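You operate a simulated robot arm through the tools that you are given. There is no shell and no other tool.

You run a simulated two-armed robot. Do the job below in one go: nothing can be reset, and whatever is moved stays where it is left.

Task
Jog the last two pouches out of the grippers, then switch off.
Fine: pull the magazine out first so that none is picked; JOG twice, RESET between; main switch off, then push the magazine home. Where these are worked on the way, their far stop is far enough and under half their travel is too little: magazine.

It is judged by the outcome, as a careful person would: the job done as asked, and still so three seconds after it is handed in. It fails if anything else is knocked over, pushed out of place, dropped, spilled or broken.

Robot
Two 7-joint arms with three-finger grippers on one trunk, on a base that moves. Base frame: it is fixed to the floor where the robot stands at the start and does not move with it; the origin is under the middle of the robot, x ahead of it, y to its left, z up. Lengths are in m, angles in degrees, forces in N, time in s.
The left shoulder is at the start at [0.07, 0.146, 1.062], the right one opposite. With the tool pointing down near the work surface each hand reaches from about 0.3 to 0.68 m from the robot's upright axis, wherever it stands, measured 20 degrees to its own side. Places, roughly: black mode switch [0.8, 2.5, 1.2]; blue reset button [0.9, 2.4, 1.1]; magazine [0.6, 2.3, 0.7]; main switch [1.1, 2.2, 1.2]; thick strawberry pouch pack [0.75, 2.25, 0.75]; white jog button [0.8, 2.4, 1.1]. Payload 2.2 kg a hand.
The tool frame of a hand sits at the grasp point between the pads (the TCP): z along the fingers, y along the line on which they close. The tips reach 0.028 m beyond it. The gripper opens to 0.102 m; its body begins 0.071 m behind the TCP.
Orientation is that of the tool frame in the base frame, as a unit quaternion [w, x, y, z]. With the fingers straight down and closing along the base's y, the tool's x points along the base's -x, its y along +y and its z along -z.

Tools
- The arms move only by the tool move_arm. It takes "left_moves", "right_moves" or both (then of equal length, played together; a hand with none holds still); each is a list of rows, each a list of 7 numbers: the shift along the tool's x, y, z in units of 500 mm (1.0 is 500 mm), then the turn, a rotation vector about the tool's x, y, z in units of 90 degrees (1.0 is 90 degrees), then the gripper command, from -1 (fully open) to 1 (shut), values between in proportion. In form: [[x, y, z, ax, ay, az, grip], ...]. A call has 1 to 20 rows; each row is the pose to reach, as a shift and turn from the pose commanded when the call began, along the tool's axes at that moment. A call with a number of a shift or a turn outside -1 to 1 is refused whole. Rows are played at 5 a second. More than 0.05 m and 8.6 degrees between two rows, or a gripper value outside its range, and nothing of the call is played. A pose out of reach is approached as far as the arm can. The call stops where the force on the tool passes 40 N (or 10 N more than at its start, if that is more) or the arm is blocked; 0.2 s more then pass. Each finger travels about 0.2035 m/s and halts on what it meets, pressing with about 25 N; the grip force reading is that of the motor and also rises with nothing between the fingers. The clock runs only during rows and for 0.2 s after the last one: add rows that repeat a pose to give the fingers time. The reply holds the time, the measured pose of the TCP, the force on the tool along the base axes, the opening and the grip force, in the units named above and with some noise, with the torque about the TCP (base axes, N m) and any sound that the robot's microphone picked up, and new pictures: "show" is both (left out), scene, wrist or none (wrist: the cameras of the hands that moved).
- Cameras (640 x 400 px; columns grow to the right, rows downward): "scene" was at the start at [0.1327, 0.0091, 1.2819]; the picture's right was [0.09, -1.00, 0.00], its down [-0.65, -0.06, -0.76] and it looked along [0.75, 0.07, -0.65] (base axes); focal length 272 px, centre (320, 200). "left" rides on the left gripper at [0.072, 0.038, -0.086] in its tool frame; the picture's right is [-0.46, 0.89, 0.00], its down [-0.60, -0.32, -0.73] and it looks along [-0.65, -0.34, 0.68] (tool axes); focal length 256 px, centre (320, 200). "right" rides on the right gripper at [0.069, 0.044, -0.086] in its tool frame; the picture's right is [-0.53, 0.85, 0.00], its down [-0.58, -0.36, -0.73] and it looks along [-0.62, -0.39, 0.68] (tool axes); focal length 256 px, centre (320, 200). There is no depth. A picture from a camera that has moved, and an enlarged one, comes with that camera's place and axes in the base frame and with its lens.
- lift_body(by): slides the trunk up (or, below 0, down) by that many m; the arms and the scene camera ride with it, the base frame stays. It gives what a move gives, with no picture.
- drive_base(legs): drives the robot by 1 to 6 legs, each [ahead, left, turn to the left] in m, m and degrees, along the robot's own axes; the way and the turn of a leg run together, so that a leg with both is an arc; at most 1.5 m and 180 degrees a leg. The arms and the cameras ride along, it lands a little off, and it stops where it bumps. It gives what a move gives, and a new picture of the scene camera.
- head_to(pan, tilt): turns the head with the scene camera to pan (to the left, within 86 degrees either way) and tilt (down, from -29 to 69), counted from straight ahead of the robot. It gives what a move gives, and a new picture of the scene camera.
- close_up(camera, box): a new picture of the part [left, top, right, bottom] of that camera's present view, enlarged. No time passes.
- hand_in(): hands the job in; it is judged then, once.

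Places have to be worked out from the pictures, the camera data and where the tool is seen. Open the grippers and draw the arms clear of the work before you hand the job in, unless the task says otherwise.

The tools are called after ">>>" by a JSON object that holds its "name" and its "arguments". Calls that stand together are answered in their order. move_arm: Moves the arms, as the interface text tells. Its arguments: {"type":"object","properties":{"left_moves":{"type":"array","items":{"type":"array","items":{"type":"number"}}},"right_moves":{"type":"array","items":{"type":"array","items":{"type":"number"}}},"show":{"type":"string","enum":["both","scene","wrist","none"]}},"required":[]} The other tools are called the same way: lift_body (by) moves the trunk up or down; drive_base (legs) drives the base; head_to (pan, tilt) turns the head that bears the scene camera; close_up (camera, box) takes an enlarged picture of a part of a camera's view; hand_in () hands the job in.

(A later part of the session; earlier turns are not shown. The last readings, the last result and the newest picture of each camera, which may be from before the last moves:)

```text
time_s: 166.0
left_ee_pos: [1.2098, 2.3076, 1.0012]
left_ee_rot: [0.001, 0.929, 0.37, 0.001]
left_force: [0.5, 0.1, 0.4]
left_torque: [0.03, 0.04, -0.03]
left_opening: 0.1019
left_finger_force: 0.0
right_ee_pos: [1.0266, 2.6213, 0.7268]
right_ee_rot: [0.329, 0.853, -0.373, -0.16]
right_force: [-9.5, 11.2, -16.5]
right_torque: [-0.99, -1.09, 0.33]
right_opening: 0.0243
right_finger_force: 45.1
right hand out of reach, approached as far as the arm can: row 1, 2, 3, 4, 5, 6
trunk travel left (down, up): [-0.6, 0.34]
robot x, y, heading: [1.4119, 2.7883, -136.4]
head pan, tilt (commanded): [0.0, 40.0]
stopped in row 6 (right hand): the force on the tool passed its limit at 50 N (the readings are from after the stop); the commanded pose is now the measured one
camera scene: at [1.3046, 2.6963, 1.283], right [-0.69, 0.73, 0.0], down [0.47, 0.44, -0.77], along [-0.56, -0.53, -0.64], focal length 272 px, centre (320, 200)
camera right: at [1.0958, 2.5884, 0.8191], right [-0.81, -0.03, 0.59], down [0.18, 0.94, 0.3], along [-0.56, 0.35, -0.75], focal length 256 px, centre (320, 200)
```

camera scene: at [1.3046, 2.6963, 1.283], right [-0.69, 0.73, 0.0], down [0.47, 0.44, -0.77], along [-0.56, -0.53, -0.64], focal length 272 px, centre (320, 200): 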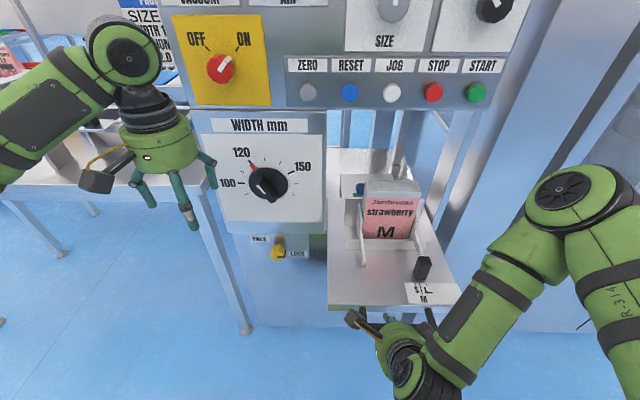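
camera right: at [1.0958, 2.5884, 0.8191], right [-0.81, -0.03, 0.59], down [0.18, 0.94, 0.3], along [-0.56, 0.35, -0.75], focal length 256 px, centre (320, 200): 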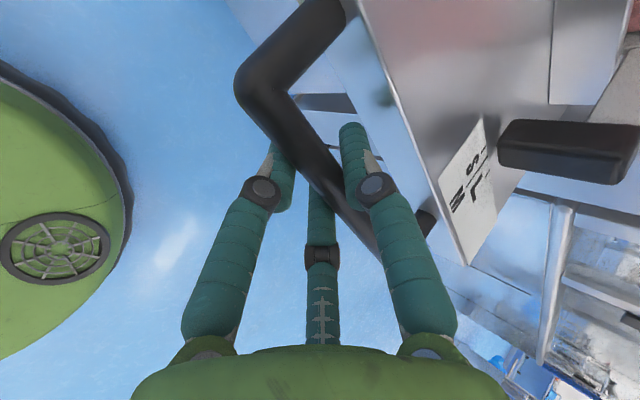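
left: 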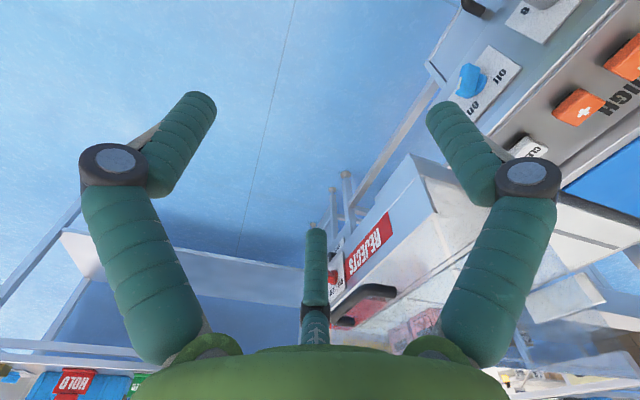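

The magazine is about 23 cm out; the arm, not the magazine, ran out of room here. I look closely at the tray to judge how much travel is left.

>>> {"name": "close_up", "arguments": {"camera": "scene", "box": [300, 100, 500, 340]}}

```text
1.67 times, centred on (400, 220) of scene
camera zoom: at [1.3046, 2.6963, 1.283], right [-0.69, 0.73, 0.0], down [0.47, 0.44, -0.77], along [-0.56, -0.53, -0.64], focal length 453 px, centre (187, 167)
```

zoom: 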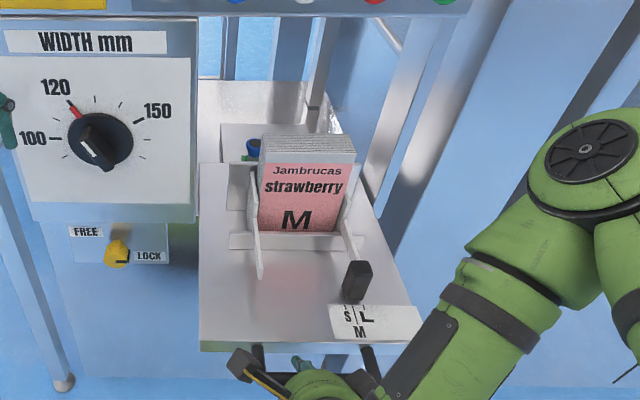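

The tray still reaches about 13 cm behind the panel plane, so there may be travel left. I loosen the grip a little and turn the hand upright around the bar, which brings the arm back into good reach.

>>> {"name": "move_arm", "arguments": {"right_moves": [[0, 0, 0, 0, 0, 0, -0.25], [0, 0, 0, 0, 0, 0, -0.25], [0, 0, 0, 0.09, 0, 0, -0.25], [0, 0, 0, 0.18, 0, 0, -0.25], [0, 0.002, 0, 0.27, 0, 0, -0.25], [0, 0.004, 0, 0.36, 0, 0, -0.25], [0, 0.006, 0, 0.45, 0, 0, -0.25], [0, 0.008, 0, 0.5, 0, 0, -0.25], [0, 0.008, 0, 0.5, 0, 0, -0.25]], "show": "both"}}

```text
time_s: 168.0
left_ee_pos: [1.2114, 2.3069, 1.0021]
left_ee_rot: [0.0, 0.929, 0.369, 0.0]
left_force: [-0.1, -0.5, 0.4]
left_torque: [0.0, -0.03, 0.0]
left_opening: 0.102
left_finger_force: 0.2
right_ee_pos: [1.0268, 2.6166, 0.7318]
right_ee_rot: [-0.018, 0.916, -0.401, -0.004]
right_force: [0.5, 0.4, 0.4]
right_torque: [0.0, 0.01, -0.05]
right_opening: 0.0634
right_finger_force: 0.2
trunk travel left (down, up): [-0.6, 0.34]
robot x, y, heading: [1.4059, 2.7837, -136.6]
head pan, tilt (commanded): [0.0, 40.0]
camera scene: at [1.3057, 2.696, 1.283], right [-0.69, 0.73, 0.0], down [0.47, 0.44, -0.77], along [-0.56, -0.53, -0.64], focal length 272 px, centre (320, 200)
camera right: at [1.0414, 2.5337, 0.8175], right [-0.98, -0.18, -0.01], down [-0.13, 0.65, 0.75], along [-0.13, 0.74, -0.66], focal length 256 px, centre (320, 200)
```

scene: 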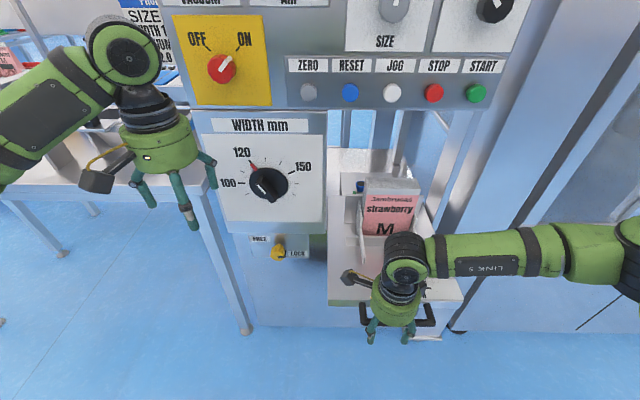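
right: 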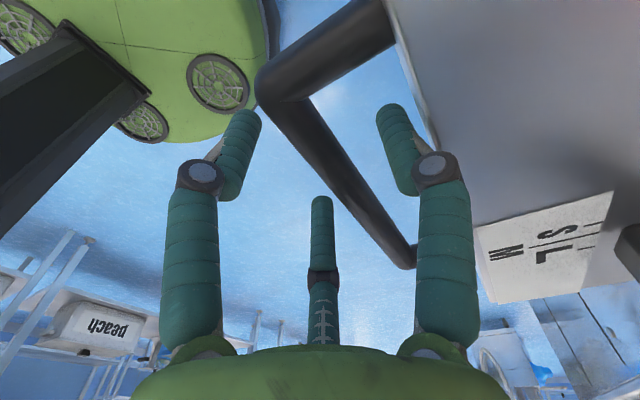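

The hand is upright with the bar between the fingers and no contact force. I close and pull straight back slowly until a stop is felt.

>>> {"name": "move_arm", "arguments": {"right_moves": [[0, 0.01, 0.006, 0, 0, 0, -0.25], [0, 0.01, 0.006, 0, 0, 0, 0.5], [0, 0.01, 0.006, 0, 0, 0, 1], [0, 0.01, 0.006, 0, 0, 0, 1], [0, 0, 0.006, 0, 0, 0, 1], [0, -0.02, 0.006, 0, 0, 0, 1], [0, -0.04, 0.006, 0, 0, 0, 1], [0, -0.06, 0.006, 0, 0, 0, 1]], "show": "both"}}

```text
time_s: 169.8
left_ee_pos: [1.2111, 2.3058, 1.0024]
left_ee_rot: [0.001, 0.929, 0.369, 0.0]
left_force: [0.2, -0.2, -0.2]
left_torque: [0.02, 0.04, 0.01]
left_opening: 0.1021
left_finger_force: 0.2
right_ee_pos: [1.0491, 2.636, 0.7301]
right_ee_rot: [-0.017, 0.916, -0.401, -0.003]
right_force: [3.5, -1.7, -10.6]
right_torque: [-0.36, -0.3, 0.25]
right_opening: 0.0238
right_finger_force: 45.0
trunk travel left (down, up): [-0.6, 0.34]
robot x, y, heading: [1.4082, 2.787, -136.4]
head pan, tilt (commanded): [0.0, 40.0]
camera scene: at [1.3052, 2.6952, 1.2827], right [-0.69, 0.73, 0.0], down [0.47, 0.44, -0.77], along [-0.56, -0.53, -0.64], focal length 272 px, centre (320, 200)
camera right: at [1.0641, 2.5538, 0.8136], right [-0.98, -0.18, -0.01], down [-0.13, 0.64, 0.75], along [-0.13, 0.74, -0.66], focal length 256 px, centre (320, 200)
```

scene: 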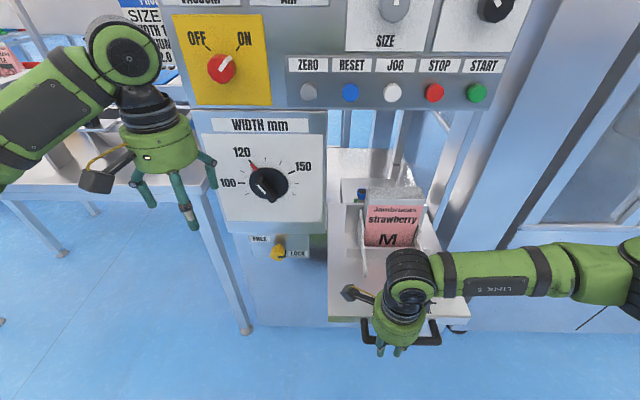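
right: 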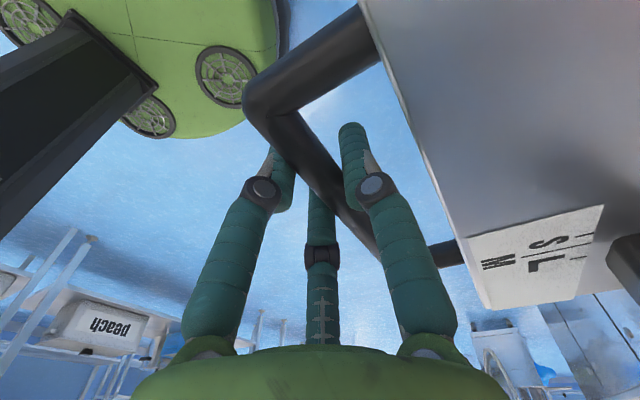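

Still sliding freely at about 26 cm. I keep pulling in small steps to feel for the stop.

>>> {"name": "move_arm", "arguments": {"right_moves": [[0, -0.02, 0.002, 0, 0, 0, 1], [0, -0.04, 0.002, 0, 0, 0, 1], [0, -0.06, 0.002, 0, 0, 0, 1], [0, -0.08, 0.002, 0, 0, 0, 1], [0, -0.1, 0.002, 0, 0, 0, 1]], "show": "both"}}

```text
time_s: 171.0
left_ee_pos: [1.2116, 2.3033, 1.0011]
left_ee_rot: [0.0, 0.929, 0.37, 0.001]
left_force: [0.7, 0.9, -0.7]
left_torque: [0.01, 0.03, -0.03]
left_opening: 0.1017
left_finger_force: 0.1
right_ee_pos: [1.0869, 2.6696, 0.7296]
right_ee_rot: [-0.019, 0.916, -0.401, -0.003]
right_force: [10.5, -11.4, -33.0]
right_torque: [0.04, -0.08, 0.29]
right_opening: 0.0238
right_finger_force: 44.8
trunk travel left (down, up): [-0.6, 0.34]
robot x, y, heading: [1.406, 2.7896, -136.5]
head pan, tilt (commanded): [0.0, 40.0]
camera scene: at [1.3048, 2.693, 1.2823], right [-0.69, 0.73, 0.0], down [0.47, 0.44, -0.76], along [-0.56, -0.52, -0.64], focal length 272 px, centre (320, 200)
camera right: at [1.1011, 2.5874, 0.8136], right [-0.98, -0.18, -0.02], down [-0.13, 0.64, 0.75], along [-0.13, 0.74, -0.66], focal length 256 px, centre (320, 200)
```

scene: 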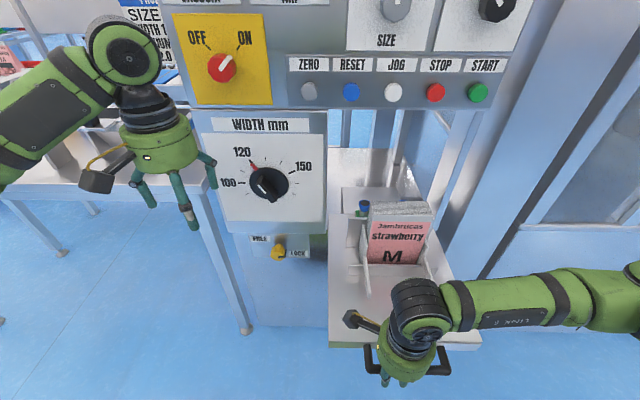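
right: 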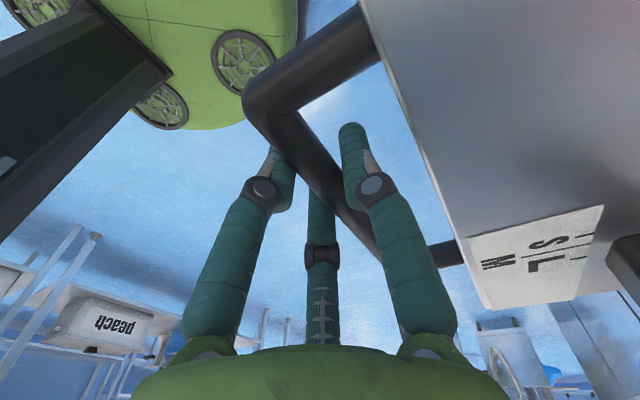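

About 31 cm out now and still no stop along the pull. I look at the tray's rear to judge what remains.

>>> {"name": "close_up", "arguments": {"camera": "scene", "box": [310, 120, 490, 280]}}

```text
2.50 times, centred on (400, 200) of scene
camera zoom: at [1.3048, 2.693, 1.2823], right [-0.69, 0.73, 0.0], down [0.47, 0.44, -0.76], along [-0.56, -0.52, -0.64], focal length 680 px, centre (120, 200)
```

zoom: 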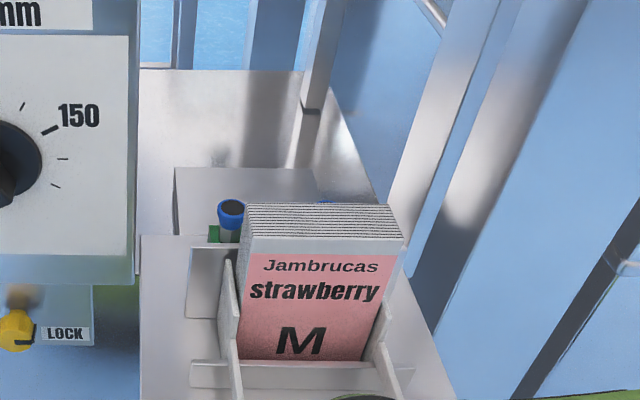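

The tray's rear edge is now nearly at the panel face and the pick-up cups are left behind it, so it is close to fully out. I try a few more centimetres to feel the stop, with a 4 mm downward correction.

>>> {"name": "move_arm", "arguments": {"right_moves": [[0.002, -0.004, 0.006, 0, 0, 0, 1], [0.004, -0.02, 0.008, 0, 0, 0, 1], [0.004, -0.035, 0.009, 0, 0, 0, 1], [0.004, -0.05, 0.01, 0, 0, 0, 1], [0.004, -0.06, 0.011, 0, 0, 0, 1]], "show": "both"}}

```text
time_s: 172.2
left_ee_pos: [1.2128, 2.308, 1.0042]
left_ee_rot: [0.001, 0.929, 0.369, 0.0]
left_force: [-0.1, -0.6, -0.1]
left_torque: [0.0, -0.03, 0.02]
left_opening: 0.1021
left_finger_force: 0.1
right_ee_pos: [1.1093, 2.6911, 0.7299]
right_ee_rot: [-0.014, 0.916, -0.402, -0.004]
right_force: [-5.1, 4.1, 31.4]
right_torque: [-0.17, -0.05, 0.2]
right_opening: 0.0238
right_finger_force: 45.4
trunk travel left (down, up): [-0.6, 0.34]
robot x, y, heading: [1.4036, 2.7877, -136.4]
head pan, tilt (commanded): [0.0, 40.0]
camera scene: at [1.3073, 2.6978, 1.2837], right [-0.69, 0.73, 0.0], down [0.47, 0.44, -0.77], along [-0.56, -0.53, -0.64], focal length 272 px, centre (320, 200)
camera right: at [1.1245, 2.6087, 0.814], right [-0.98, -0.18, -0.01], down [-0.12, 0.65, 0.75], along [-0.13, 0.74, -0.66], focal length 256 px, centre (320, 200)
```

scene: 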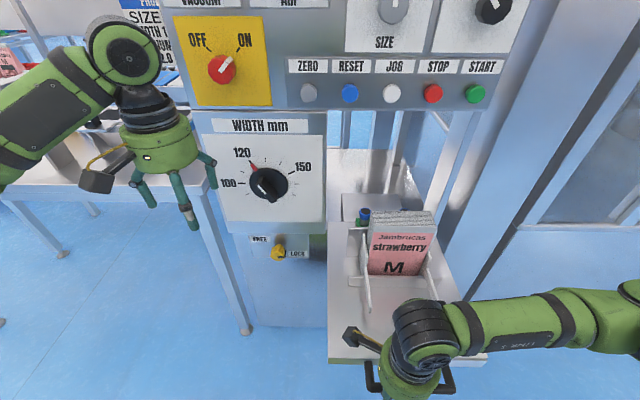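
right: 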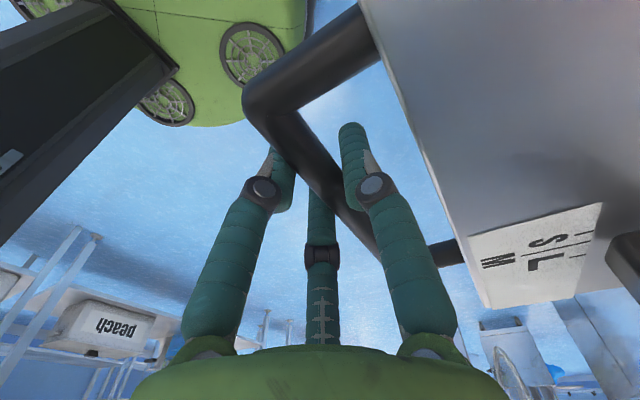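

34 cm out, still free, but the arm is at its inner limit. I loosen the fingers just enough (not fully, so as not to push the tray) and raise the trunk 12 cm to lift the hand clear.

>>> {"name": "move_arm", "arguments": {"right_moves": [[0, 0, -0.005, 0, 0, 0, 0.5], [0, 0, -0.005, 0, 0, 0, -0.1], [0, 0, -0.005, 0, 0, 0, -0.25], [0, 0, -0.005, 0, 0, 0, -0.25]], "show": "wrist"}}

>>> {"name": "lift_body", "arguments": {"by": 0.12}}

>>> {"name": "head_to", "arguments": {"pan": 0, "tilt": 50}}

```text
time_s: 173.2
left_ee_pos: [1.2115, 2.3062, 1.0025]
left_ee_rot: [0.0, 0.929, 0.37, -0.001]
left_force: [-0.8, 0.7, -0.1]
left_torque: [0.02, 0.05, 0.01]
left_opening: 0.1019
left_finger_force: 0.0
right_ee_pos: [1.109, 2.69, 0.7289]
right_ee_rot: [-0.016, 0.916, -0.401, -0.005]
right_force: [1.0, 0.5, -0.2]
right_torque: [-0.02, 0.01, -0.01]
right_opening: 0.0629
right_finger_force: 0.0
trunk travel left (down, up): [-0.6, 0.34]
robot x, y, heading: [1.4071, 2.7893, -136.6]
head pan, tilt (commanded): [0.0, 40.0]
camera right: at [1.1238, 2.6073, 0.8136], right [-0.98, -0.18, -0.01], down [-0.13, 0.65, 0.75], along [-0.13, 0.74, -0.66], focal length 256 px, centre (320, 200)
```

right: 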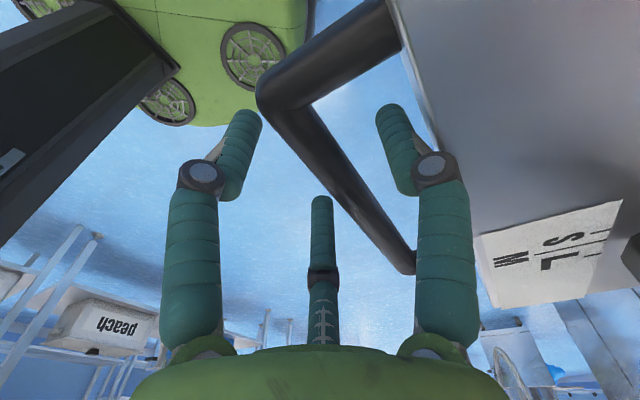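

```text
time_s: 174.7
left_ee_pos: [1.2115, 2.3056, 1.1217]
left_ee_rot: [-0.001, 0.929, 0.369, 0.0]
left_force: [-0.3, -0.2, -0.3]
left_torque: [-0.01, 0.01, -0.03]
left_opening: 0.102
left_finger_force: 0.1
right_ee_pos: [1.1085, 2.6901, 0.8503]
right_ee_rot: [-0.017, 0.916, -0.402, -0.003]
right_force: [-0.2, -0.8, -0.2]
right_torque: [0.0, 0.06, -0.01]
right_opening: 0.0635
right_finger_force: 0.1
trunk travel left (down, up): [-0.72, 0.22]
robot x, y, heading: [1.4073, 2.788, -136.5]
head pan, tilt (commanded): [0.0, 40.0]
```

```text
time_s: 175.4
left_ee_pos: [1.2116, 2.3064, 1.1214]
left_ee_rot: [0.0, 0.929, 0.369, 0.0]
left_force: [-1.0, 0.0, -0.4]
left_torque: [-0.01, -0.01, -0.01]
left_opening: 0.1019
left_finger_force: 0.0
right_ee_pos: [1.1081, 2.6895, 0.8496]
right_ee_rot: [-0.015, 0.916, -0.401, -0.005]
right_force: [0.1, 0.4, -0.3]
right_torque: [0.0, -0.02, 0.0]
right_opening: 0.064
right_finger_force: 0.0
trunk travel left (down, up): [-0.72, 0.22]
robot x, y, heading: [1.4073, 2.7893, -136.8]
head pan, tilt (commanded): [0.0, 50.0]
camera scene: at [1.3114, 2.7014, 1.3889], right [-0.69, 0.73, 0.0], down [0.56, 0.53, -0.64], along [-0.47, -0.44, -0.77], focal length 272 px, centre (320, 200)
```

scene: 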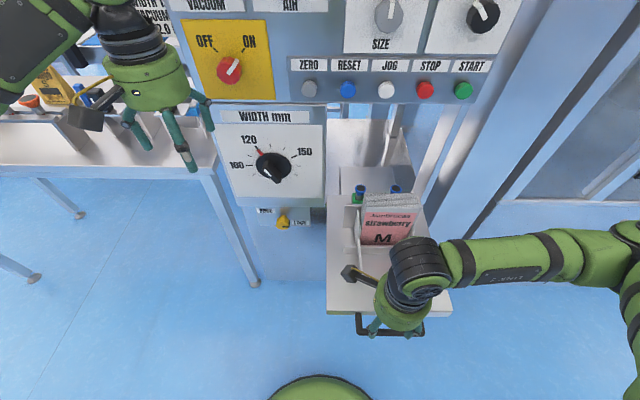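

The hand is clear above the handle. I drive back 12 cm for room, then bring the hand forward over the bar again.

>>> {"name": "drive_base", "arguments": {"legs": [[-0.12, 0, 0]]}}

>>> {"name": "move_arm", "arguments": {"right_moves": [[0, 0.06, 0, 0, 0, 0, -0.25], [0, 0.12, 0, 0, 0, 0, -0.25], [0, 0.18, 0, 0, 0, 0, -0.25], [0, 0.24, 0, 0, 0, 0, -0.25], [0, 0.24, 0, 0, 0, 0, -0.25]], "show": "both"}}

```text
time_s: 176.6
left_ee_pos: [1.2966, 2.3869, 1.1216]
left_ee_rot: [0.0, 0.929, 0.371, 0.001]
left_force: [-0.2, 0.3, 0.1]
left_torque: [0.05, -0.01, -0.01]
left_opening: 0.102
left_finger_force: 0.0
right_ee_pos: [1.1937, 2.7699, 0.8484]
right_ee_rot: [-0.016, 0.916, -0.402, -0.004]
right_force: [-0.1, 0.2, 0.4]
right_torque: [0.0, 0.01, -0.01]
right_opening: 0.0635
right_finger_force: 0.1
trunk travel left (down, up): [-0.72, 0.22]
robot x, y, heading: [1.4882, 2.8705, -136.6]
head pan, tilt (commanded): [0.0, 50.0]
camera scene: at [1.3964, 2.7817, 1.3886], right [-0.69, 0.73, 0.0], down [0.56, 0.53, -0.64], along [-0.47, -0.44, -0.77], focal length 272 px, centre (320, 200)
```

scene: 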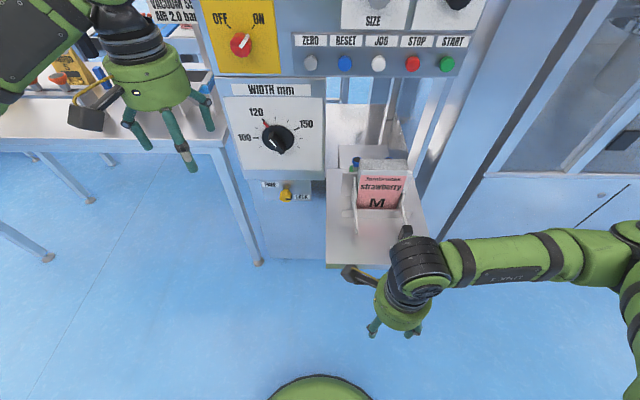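

```text
time_s: 177.8
left_ee_pos: [1.2985, 2.388, 1.1216]
left_ee_rot: [-0.001, 0.929, 0.37, 0.0]
left_force: [0.8, 0.7, -0.2]
left_torque: [-0.01, 0.04, -0.01]
left_opening: 0.1019
left_finger_force: 0.2
right_ee_pos: [1.1054, 2.6899, 0.845]
right_ee_rot: [-0.015, 0.916, -0.402, -0.004]
right_force: [0.0, -0.5, 0.4]
right_torque: [-0.04, 0.04, 0.01]
right_opening: 0.0637
right_finger_force: 0.0
trunk travel left (down, up): [-0.72, 0.22]
robot x, y, heading: [1.4907, 2.869, -136.4]
head pan, tilt (commanded): [0.0, 50.0]
camera scene: at [1.3981, 2.7835, 1.3889], right [-0.69, 0.73, 0.0], down [0.56, 0.53, -0.64], along [-0.47, -0.44, -0.77], focal length 272 px, centre (320, 200)
camera right: at [1.1211, 2.6071, 0.9298], right [-0.98, -0.18, -0.01], down [-0.13, 0.65, 0.75], along [-0.13, 0.74, -0.66], focal length 256 px, centre (320, 200)
```

scene: 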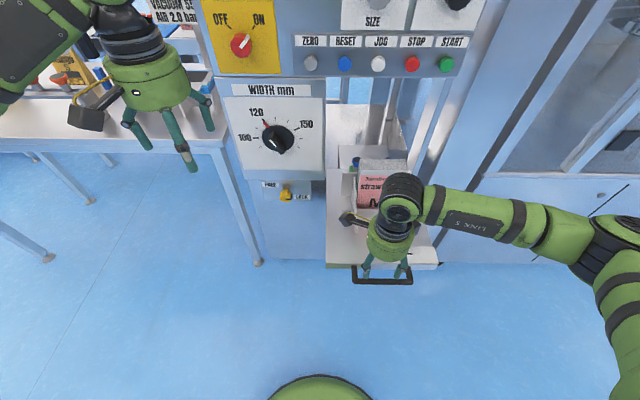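
right: 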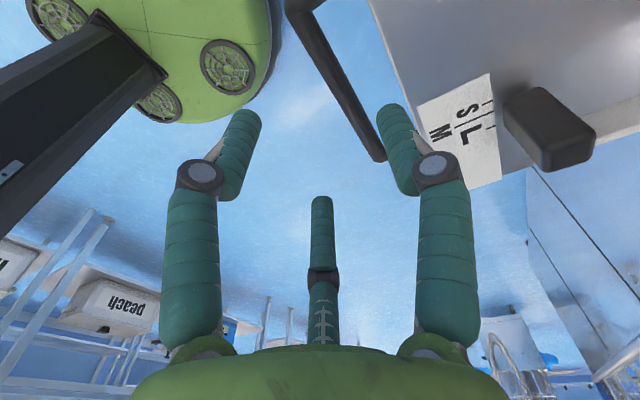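

The hand is back over the bar within 4 mm of where it gripped before. I lower it 11.5 cm around the bar.

>>> {"name": "move_arm", "arguments": {"right_moves": [[0.002, -0.006, 0.05, 0, 0, 0, -0.25], [0.003, -0.006, 0.1, 0, 0, 0, -0.25], [0.004, -0.006, 0.15, 0, 0, 0, -0.25], [0.004, -0.006, 0.2, 0, 0, 0, -0.25], [0.004, -0.006, 0.23, 0, 0, 0, -0.25], [0.004, -0.006, 0.23, 0, 0, 0, -0.25]], "show": "both"}}

```text
time_s: 179.2
left_ee_pos: [1.2977, 2.3881, 1.1224]
left_ee_rot: [0.001, 0.929, 0.37, 0.0]
left_force: [1.4, 0.4, -0.8]
left_torque: [0.03, 0.02, -0.01]
left_opening: 0.1021
left_finger_force: 0.0
right_ee_pos: [1.1098, 2.694, 0.7314]
right_ee_rot: [-0.016, 0.916, -0.401, -0.004]
right_force: [0.0, -0.7, -0.3]
right_torque: [0.01, 0.02, 0.04]
right_opening: 0.0638
right_finger_force: 0.0
trunk travel left (down, up): [-0.72, 0.22]
robot x, y, heading: [1.4898, 2.8681, -136.6]
head pan, tilt (commanded): [0.0, 50.0]
camera scene: at [1.3977, 2.7829, 1.3888], right [-0.69, 0.73, 0.0], down [0.56, 0.53, -0.64], along [-0.47, -0.44, -0.77], focal length 272 px, centre (320, 200)
camera right: at [1.1254, 2.6112, 0.8155], right [-0.98, -0.18, -0.01], down [-0.13, 0.65, 0.75], along [-0.13, 0.74, -0.66], focal length 256 px, centre (320, 200)
```

scene: 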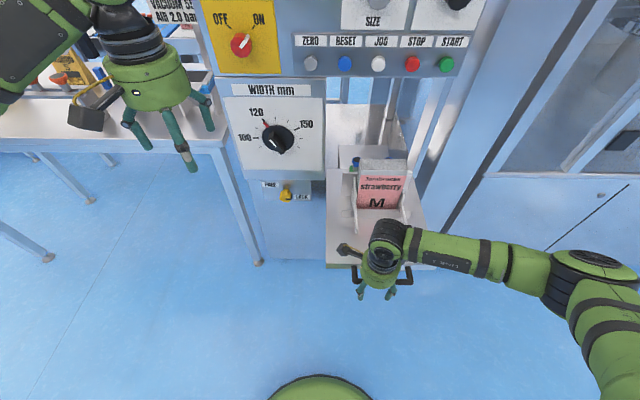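
right: 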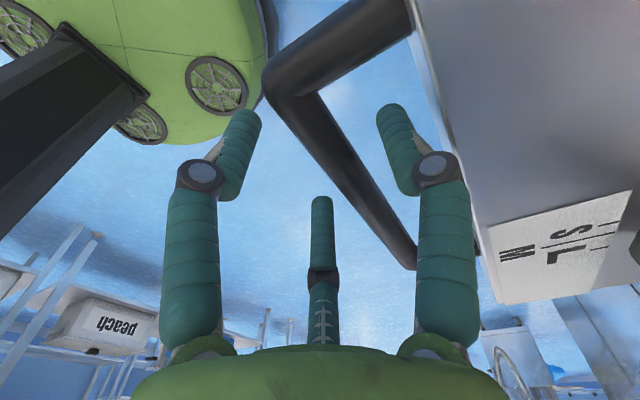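

The bar is between the fingers again. I close and pull on slowly, up to 5 cm more, feeling for the stop.

>>> {"name": "move_arm", "arguments": {"right_moves": [[0, 0.006, 0.004, 0, 0, 0, 0.3], [0, 0.006, 0.004, 0, 0, 0, 1], [0, 0.006, 0.004, 0, 0, 0, 1], [0, -0.004, 0.004, 0, 0, 0, 1], [0, -0.02, 0.005, 0, 0, 0, 1], [0, -0.04, 0.006, 0, 0, 0, 1], [0, -0.06, 0.007, 0, 0, 0, 1], [0, -0.08, 0.008, 0, 0, 0, 1], [0, -0.1, 0.009, 0, 0, 0, 1]], "show": "both"}}

```text
time_s: 181.2
left_ee_pos: [1.3005, 2.3893, 1.1235]
left_ee_rot: [0.0, 0.929, 0.37, -0.001]
left_force: [-0.3, -0.1, 0.4]
left_torque: [0.01, 0.01, 0.02]
left_opening: 0.1018
left_finger_force: 0.1
right_ee_pos: [1.1477, 2.7278, 0.7292]
right_ee_rot: [-0.014, 0.916, -0.402, -0.004]
right_force: [0.6, -0.1, 23.1]
right_torque: [0.47, 0.53, 0.31]
right_opening: 0.0242
right_finger_force: 44.5
trunk travel left (down, up): [-0.72, 0.22]
robot x, y, heading: [1.4931, 2.8698, -136.6]
head pan, tilt (commanded): [0.0, 50.0]
camera scene: at [1.4005, 2.7839, 1.3893], right [-0.69, 0.73, 0.0], down [0.55, 0.53, -0.64], along [-0.47, -0.44, -0.76], focal length 272 px, centre (320, 200)
camera right: at [1.1635, 2.6458, 0.8142], right [-0.98, -0.18, -0.01], down [-0.13, 0.65, 0.75], along [-0.13, 0.74, -0.66], focal length 256 px, centre (320, 200)
```

scene: 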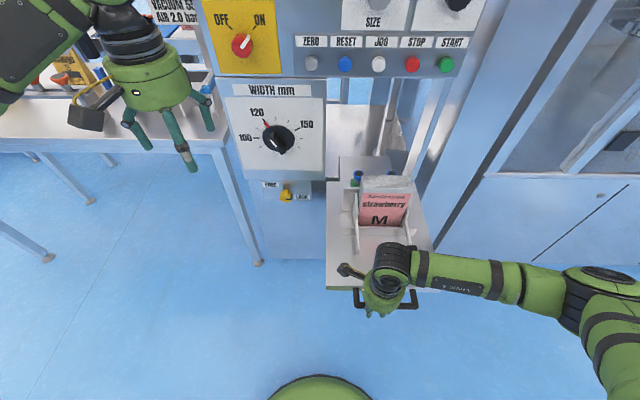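
right: 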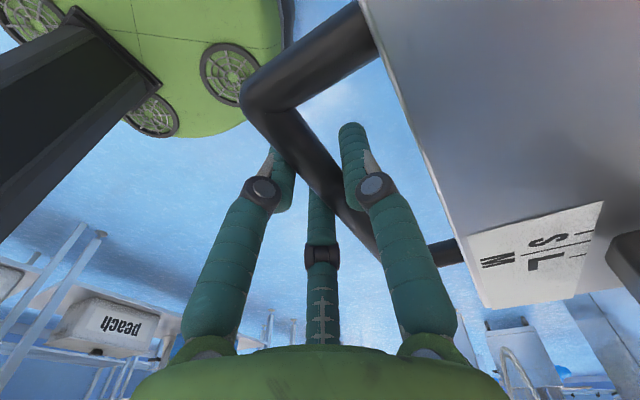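

39 cm out: the tray's rear edge is now just in front of the panel, still no stop. I take one more short pull of 3 cm, correcting the vertical load.

>>> {"name": "move_arm", "arguments": {"right_moves": [[0, -0.004, -0.004, 0, 0, 0, 1], [0, -0.02, -0.004, 0, 0, 0, 1], [0, -0.035, -0.003, 0, 0, 0, 1], [0, -0.05, -0.002, 0, 0, 0, 1], [0, -0.065, -0.001, 0, 0, 0, 1], [0, -0.08, 0, 0, 0, 0, 1]], "show": "scene"}}

>>> {"name": "close_up", "arguments": {"camera": "scene", "box": [300, 110, 480, 310]}}

```text
time_s: 182.6
left_ee_pos: [1.2977, 2.3874, 1.1231]
left_ee_rot: [0.0, 0.929, 0.37, 0.0]
left_force: [0.3, 0.4, -0.1]
left_torque: [0.0, 0.03, 0.02]
left_opening: 0.1021
left_finger_force: 0.1
right_ee_pos: [1.1782, 2.7556, 0.728]
right_ee_rot: [-0.016, 0.916, -0.402, -0.004]
right_force: [0.9, -2.2, 10.2]
right_torque: [-0.47, -0.44, 0.3]
right_opening: 0.0236
right_finger_force: 44.8
trunk travel left (down, up): [-0.72, 0.22]
robot x, y, heading: [1.4928, 2.8706, -136.4]
head pan, tilt (commanded): [0.0, 50.0]
camera scene: at [1.399, 2.7831, 1.389], right [-0.69, 0.73, 0.0], down [0.56, 0.53, -0.64], along [-0.47, -0.44, -0.77], focal length 272 px, centre (320, 200)
```

scene: 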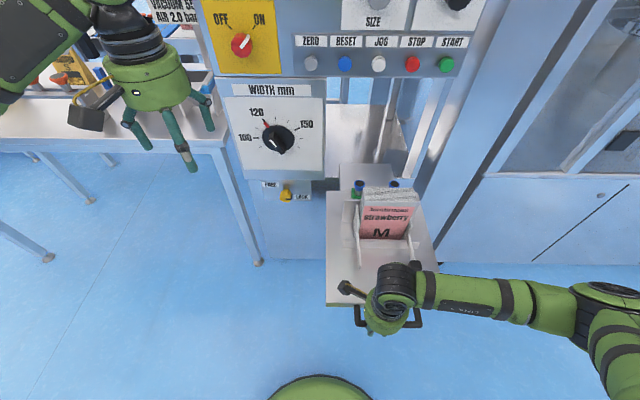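

```text
2.00 times, centred on (390, 210) of scene
camera zoom: at [1.399, 2.7831, 1.389], right [-0.69, 0.73, 0.0], down [0.56, 0.53, -0.64], along [-0.47, -0.44, -0.77], focal length 544 px, centre (180, 180)
```

zoom: 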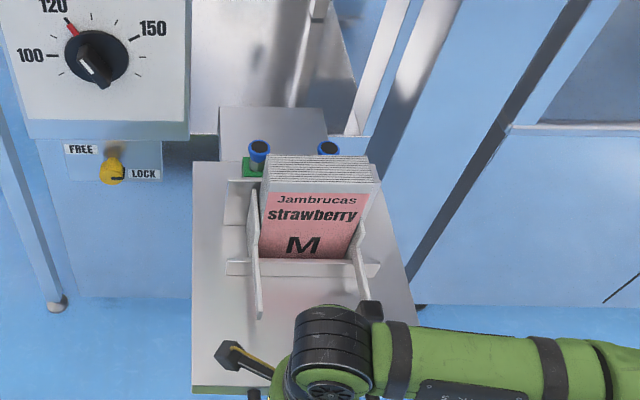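

43 cm out and still no stop; the whole feed assembly slides with it. I repeat the release, lift, back-off and regrasp so that I can pull safely all the way to the stop.

>>> {"name": "move_arm", "arguments": {"right_moves": [[0, 0, -0.002, 0, 0, 0, 0.5], [0, 0, -0.002, 0, 0, 0, -0.1], [0, 0, -0.002, 0, 0, 0, -0.25], [0, 0, -0.002, 0, 0, 0, -0.25]], "show": "wrist"}}

>>> {"name": "lift_body", "arguments": {"by": 0.12}}

>>> {"name": "drive_base", "arguments": {"legs": [[-0.14, 0, 0]]}}

```text
time_s: 183.6
left_ee_pos: [1.298, 2.3884, 1.1227]
left_ee_rot: [-0.001, 0.929, 0.37, 0.0]
left_force: [-0.5, 0.3, 0.0]
left_torque: [0.02, 0.0, 0.0]
left_opening: 0.1019
left_finger_force: 0.1
right_ee_pos: [1.1772, 2.7558, 0.7301]
right_ee_rot: [-0.016, 0.916, -0.401, -0.004]
right_force: [0.6, 0.2, 0.5]
right_torque: [0.05, -0.04, -0.07]
right_opening: 0.0627
right_finger_force: 0.1
trunk travel left (down, up): [-0.72, 0.22]
robot x, y, heading: [1.489, 2.8685, -136.8]
head pan, tilt (commanded): [0.0, 50.0]
camera right: at [1.1924, 2.6729, 0.8144], right [-0.98, -0.18, -0.01], down [-0.13, 0.65, 0.75], along [-0.13, 0.74, -0.66], focal length 256 px, centre (320, 200)
```

right: 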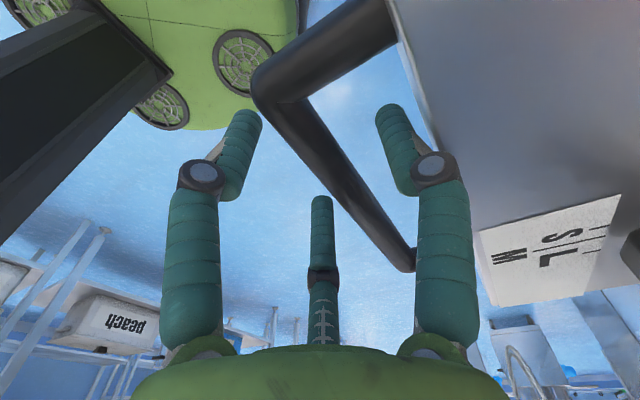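

```text
time_s: 185.1
left_ee_pos: [1.298, 2.3867, 1.2425]
left_ee_rot: [0.0, 0.929, 0.37, -0.001]
left_force: [0.6, -0.4, 0.5]
left_torque: [0.01, 0.03, 0.0]
left_opening: 0.1019
left_finger_force: 0.0
right_ee_pos: [1.1766, 2.7546, 0.8497]
right_ee_rot: [-0.016, 0.916, -0.401, -0.004]
right_force: [-0.3, 0.3, 0.4]
right_torque: [-0.02, 0.0, 0.04]
right_opening: 0.0639
right_finger_force: 0.0
trunk travel left (down, up): [-0.84, 0.1]
robot x, y, heading: [1.4946, 2.8678, -136.9]
head pan, tilt (commanded): [0.0, 50.0]
```

```text
time_s: 186.5
left_ee_pos: [1.3958, 2.4802, 1.24]
left_ee_rot: [-0.001, 0.93, 0.369, 0.001]
left_force: [-0.6, 0.3, 0.4]
left_torque: [0.03, -0.02, -0.02]
left_opening: 0.1019
left_finger_force: 0.0
right_ee_pos: [1.2758, 2.8481, 0.8494]
right_ee_rot: [-0.017, 0.916, -0.401, -0.004]
right_force: [-0.9, -0.6, -0.2]
right_torque: [0.02, -0.05, 0.0]
right_opening: 0.0638
right_finger_force: 0.0
trunk travel left (down, up): [-0.84, 0.1]
robot x, y, heading: [1.5891, 2.9638, -137.0]
head pan, tilt (commanded): [0.0, 50.0]
camera scene: at [1.4945, 2.8747, 1.5085], right [-0.69, 0.73, 0.0], down [0.56, 0.53, -0.64], along [-0.47, -0.44, -0.77], focal length 272 px, centre (320, 200)
```

scene: 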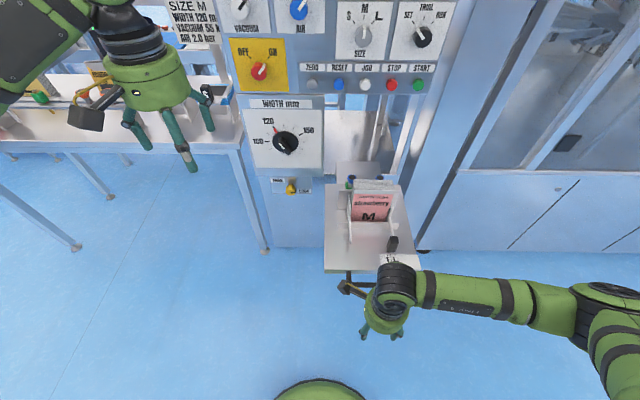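

The view is clearer now, so I enlarge the magazine and the machine opening before regrasping.

>>> {"name": "close_up", "arguments": {"camera": "scene", "box": [300, 90, 460, 290]}}

```text
2.00 times, centred on (380, 190) of scene
camera zoom: at [1.4945, 2.8747, 1.5085], right [-0.69, 0.73, 0.0], down [0.56, 0.53, -0.64], along [-0.47, -0.44, -0.77], focal length 544 px, centre (200, 220)
```

zoom: 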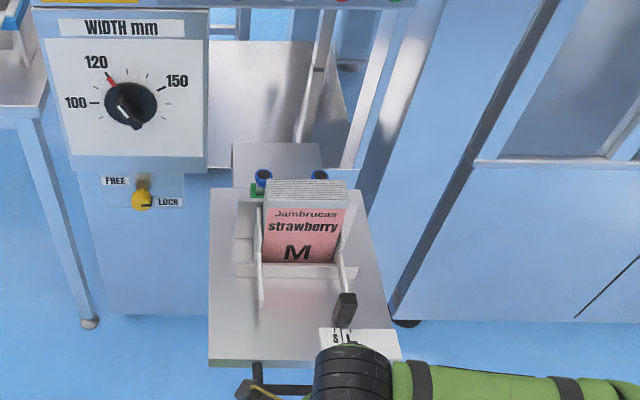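

The tray with its rear box is almost wholly out in front of the panel. I move the hand back over the bar and lower it around it.

>>> {"name": "move_arm", "arguments": {"right_moves": [[0, 0.07, 0, 0, 0, 0, -0.25], [0, 0.14, 0, 0, 0, 0, -0.25], [0, 0.21, 0, 0, 0, 0, -0.25], [0, 0.27, 0, 0, 0, 0, -0.25], [0, 0.27, 0, 0, 0, 0, -0.25], [0, 0.27, 0.06, 0, 0, 0, -0.25], [0, 0.27, 0.12, 0, 0, 0, -0.25], [0, 0.27, 0.18, 0, 0, 0, -0.25], [0, 0.27, 0.225, 0, 0, 0, -0.25], [0, 0.27, 0.24, 0, 0, 0, -0.25], [0, 0.27, 0.24, 0, 0, 0, -0.25]], "show": "both"}}

```text
time_s: 188.9
left_ee_pos: [1.397, 2.4814, 1.2414]
left_ee_rot: [0.0, 0.93, 0.369, 0.001]
left_force: [-0.1, 1.0, 0.4]
left_torque: [-0.03, -0.02, -0.02]
left_opening: 0.1023
left_finger_force: 0.0
right_ee_pos: [1.179, 2.7627, 0.7274]
right_ee_rot: [-0.016, 0.915, -0.402, -0.004]
right_force: [0.1, 0.3, 0.0]
right_torque: [0.0, -0.01, -0.01]
right_opening: 0.0637
right_finger_force: 0.1
trunk travel left (down, up): [-0.84, 0.1]
robot x, y, heading: [1.5917, 2.9668, -136.7]
head pan, tilt (commanded): [0.0, 50.0]
camera scene: at [1.4969, 2.8771, 1.5088], right [-0.69, 0.73, 0.0], down [0.56, 0.53, -0.64], along [-0.47, -0.44, -0.77], focal length 272 px, centre (320, 200)
camera right: at [1.1934, 2.6798, 0.8117], right [-0.98, -0.18, -0.01], down [-0.13, 0.65, 0.75], along [-0.13, 0.74, -0.66], focal length 256 px, centre (320, 200)
```

scene: 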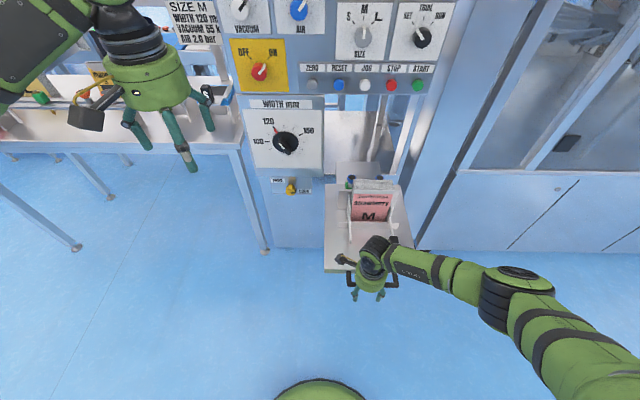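
right: 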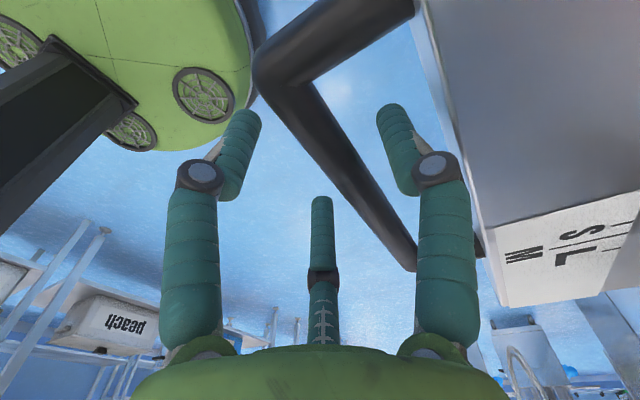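

The bar is again between the fingers with no contact. I close and pull up to 7 cm further, slowly.

>>> {"name": "move_arm", "arguments": {"right_moves": [[0, 0.006, 0, 0, 0, 0, 0.3], [0, 0.006, 0, 0, 0, 0, 1], [0, 0.006, 0, 0, 0, 0, 1], [0, -0.004, 0, 0, 0, 0, 1], [0, -0.02, 0.001, 0, 0, 0, 1], [0, -0.04, 0.002, 0, 0, 0, 1], [0, -0.06, 0.003, 0, 0, 0, 1], [0, -0.08, 0.004, 0, 0, 0, 1], [0, -0.1, 0.005, 0, 0, 0, 1], [0, -0.12, 0.006, 0, 0, 0, 1], [0, -0.14, 0.007, 0, 0, 0, 1]], "show": "both"}}

```text
time_s: 190.2
left_ee_pos: [1.3947, 2.4779, 1.239]
left_ee_rot: [0.001, 0.929, 0.37, 0.003]
left_force: [1.0, 0.2, -0.2]
left_torque: [-0.02, 0.05, 0.01]
left_opening: 0.102
left_finger_force: 0.1
right_ee_pos: [1.1791, 2.7629, 0.7271]
right_ee_rot: [-0.002, 0.916, -0.402, -0.008]
right_force: [-11.1, -19.0, -32.5]
right_torque: [0.21, -0.1, 0.34]
right_opening: 0.0239
right_finger_force: 44.7
trunk travel left (down, up): [-0.84, 0.1]
robot x, y, heading: [1.5909, 2.9595, -136.6]
head pan, tilt (commanded): [0.0, 50.0]
stopped in row 6 (right hand): the force on the tool passed its limit at 46 N (the readings are from after the stop); the commanded pose is now the measured one
camera scene: at [1.4923, 2.8719, 1.5075], right [-0.69, 0.73, 0.0], down [0.56, 0.53, -0.64], along [-0.46, -0.44, -0.77], focal length 272 px, centre (320, 200)
camera right: at [1.1949, 2.6823, 0.8135], right [-0.98, -0.18, 0.01], down [-0.11, 0.66, 0.74], along [-0.14, 0.73, -0.67], focal length 256 px, centre (320, 200)
```

scene: 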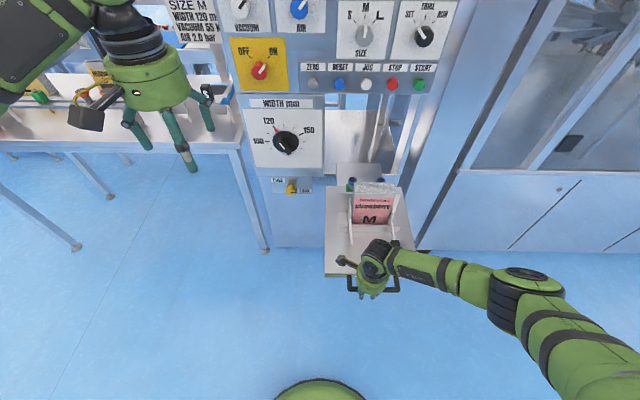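
right: 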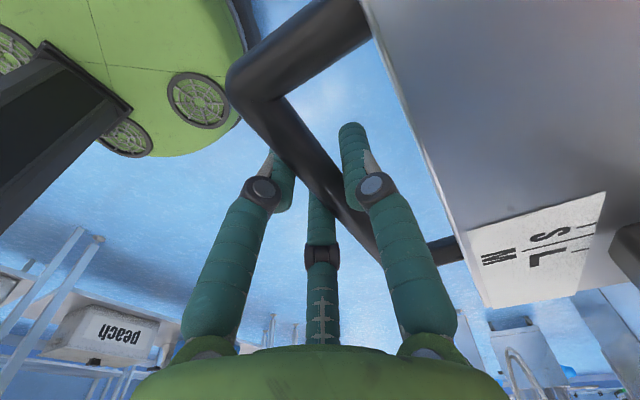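

Pulling now meets 21 N straight back along the slide: the magazine is at its far stop, about 44 cm out. I release it gently and lift the hand clear by 15 cm.

>>> {"name": "move_arm", "arguments": {"right_moves": [[0, 0, 0, 0, 0, 0, 0.5], [0, 0, 0, 0, 0, 0, -0.1], [0, 0, 0, 0, 0, 0, -0.25], [0, 0, 0, 0, 0, 0, -0.25], [0, 0, -0.06, 0, 0, 0, -0.25], [0, 0, -0.12, 0, 0, 0, -0.25], [0, 0, -0.18, 0, 0, 0, -0.25], [0, 0, -0.24, 0, 0, 0, -0.25], [0, 0, -0.3, 0, 0, 0, -0.25], [0, 0, -0.3, 0, 0, 0, -0.25]], "show": "both"}}

```text
time_s: 192.4
left_ee_pos: [1.3976, 2.4816, 1.2417]
left_ee_rot: [0.0, 0.929, 0.37, 0.0]
left_force: [0.0, -0.5, -0.1]
left_torque: [-0.01, 0.02, 0.02]
left_opening: 0.1019
left_finger_force: 0.2
right_ee_pos: [1.186, 2.7652, 0.8828]
right_ee_rot: [-0.005, 0.915, -0.403, -0.007]
right_force: [-0.5, -0.4, -0.1]
right_torque: [0.02, 0.01, 0.03]
right_opening: 0.0638
right_finger_force: 0.1
trunk travel left (down, up): [-0.84, 0.1]
robot x, y, heading: [1.5917, 2.9622, -136.5]
head pan, tilt (commanded): [0.0, 50.0]
camera scene: at [1.4964, 2.8763, 1.5088], right [-0.69, 0.73, 0.0], down [0.56, 0.53, -0.64], along [-0.47, -0.44, -0.77], focal length 272 px, centre (320, 200)
camera right: at [1.2012, 2.6839, 0.9691], right [-0.98, -0.18, 0.01], down [-0.11, 0.66, 0.74], along [-0.14, 0.73, -0.67], focal length 256 px, centre (320, 200)
```

scene: 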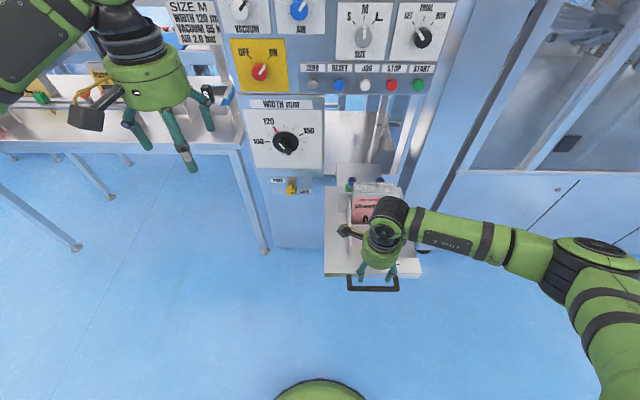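
right: 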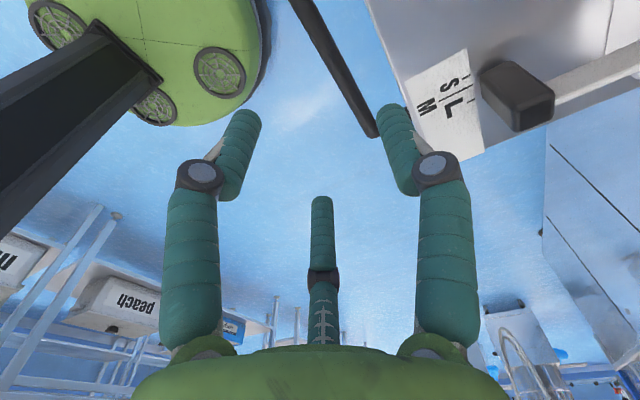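

The hand is clear above the handle. Now I raise it, swing the tool to point forward, close the fingers, and bring it to about 9 cm in front of the JOG button.

>>> {"name": "move_arm", "arguments": {"right_moves": [[0, 0, -0.09, 0, 0, 0, -0.25], [0, 0.02, -0.18, -0.08, 0, 0, 0], [0, 0.07, -0.25, -0.17, 0, 0, 0.3], [0, 0.14, -0.31, -0.26, 0, 0, 0.6], [0, 0.21, -0.36, -0.35, 0, 0, 1], [0, 0.28, -0.4, -0.44, 0, 0, 1], [0, 0.35, -0.43, -0.53, 0, 0, 1], [0, 0.43, -0.445, -0.62, 0, 0, 1], [0, 0.51, -0.454, -0.71, 0, 0, 1], [0, 0.58, -0.454, -0.8, 0, 0, 1], [0, 0.65, -0.454, -0.89, 0, 0, 1], [0, 0.71, -0.454, -0.97, 0, 0, 1], [0, 0.74, -0.454, -1, 0, 0, 1], [0, 0.74, -0.454, -1, 0, 0, 1]], "show": "both"}}

```text
time_s: 195.4
left_ee_pos: [1.3941, 2.4867, 1.2441]
left_ee_rot: [0.003, 0.93, 0.369, -0.001]
left_force: [-0.4, 1.2, 0.6]
left_torque: [-0.09, -0.09, -0.01]
left_opening: 0.1019
left_finger_force: 0.0
right_ee_pos: [0.9164, 2.4706, 1.135]
right_ee_rot: [0.622, 0.661, -0.301, -0.293]
right_force: [0.6, 1.1, -1.5]
right_torque: [-0.11, 0.09, 0.04]
right_opening: 0.002
right_finger_force: 25.0
right hand out of reach, approached as far as the arm can: row 10, 11, 12, 13, 14
trunk travel left (down, up): [-0.84, 0.1]
robot x, y, heading: [1.5924, 2.9621, -136.6]
head pan, tilt (commanded): [0.0, 50.0]
camera scene: at [1.4933, 2.8831, 1.5091], right [-0.69, 0.73, -0.01], down [0.56, 0.52, -0.64], along [-0.47, -0.45, -0.77], focal length 272 px, centre (320, 200)
camera right: at [1.0255, 2.4732, 1.1842], right [-0.37, 0.37, 0.85], down [0.2, 0.93, -0.31], along [-0.91, 0.05, -0.42], focal length 256 px, centre (320, 200)
```

scene: 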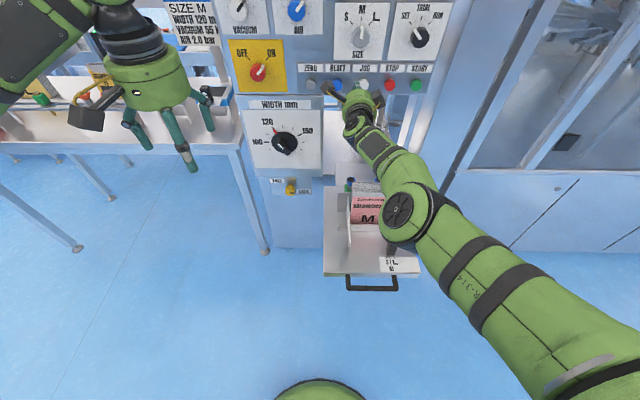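
right: 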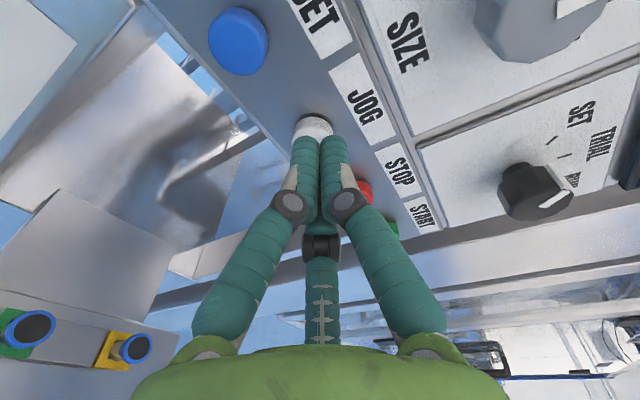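

The arm ran out of reach (the tip is a few cm short of JOG), so the base must come closer. I first draw the hand back 20 cm.

>>> {"name": "move_arm", "arguments": {"right_moves": [[0, 0, -0.08, 0, 0, 0, 1], [0, 0, -0.16, 0, 0, 0, 1], [0, 0, -0.24, 0, 0, 0, 1], [0, 0, -0.32, 0, 0, 0, 1], [0, 0, -0.4, 0, 0, 0, 1], [0, 0, -0.4, 0, 0, 0, 1]], "show": "both"}}

```text
time_s: 196.8
left_ee_pos: [1.3955, 2.4813, 1.2417]
left_ee_rot: [0.0, 0.929, 0.37, 0.001]
left_force: [0.7, 0.1, 0.9]
left_torque: [0.01, -0.02, 0.0]
left_opening: 0.1022
left_finger_force: 0.1
right_ee_pos: [0.9383, 2.458, 1.1237]
right_ee_rot: [0.621, 0.66, -0.3, -0.297]
right_force: [-0.1, 0.1, 0.0]
right_torque: [0.02, -0.03, 0.0]
right_opening: 0.0024
right_finger_force: 25.2
right hand out of reach, approached as far as the arm can: row 1, 2, 3, 4, 5, 6
trunk travel left (down, up): [-0.84, 0.1]
robot x, y, heading: [1.5884, 2.9611, -136.5]
head pan, tilt (commanded): [0.0, 50.0]
camera scene: at [1.4963, 2.8764, 1.5088], right [-0.69, 0.73, 0.0], down [0.56, 0.53, -0.64], along [-0.47, -0.44, -0.77], focal length 272 px, centre (320, 200)
camera right: at [1.0483, 2.4595, 1.171], right [-0.37, 0.37, 0.85], down [0.2, 0.93, -0.32], along [-0.91, 0.05, -0.41], focal length 256 px, centre (320, 200)
```

scene: 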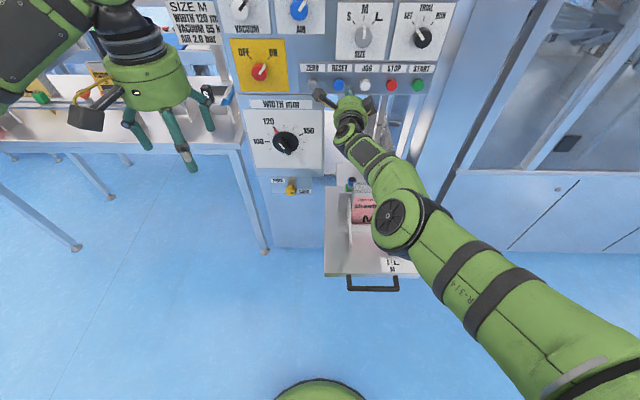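
right: 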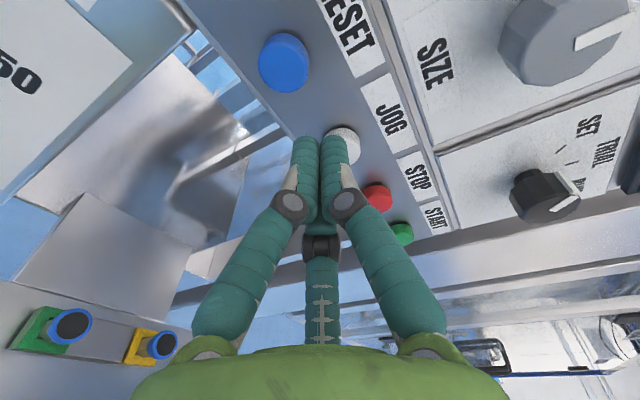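

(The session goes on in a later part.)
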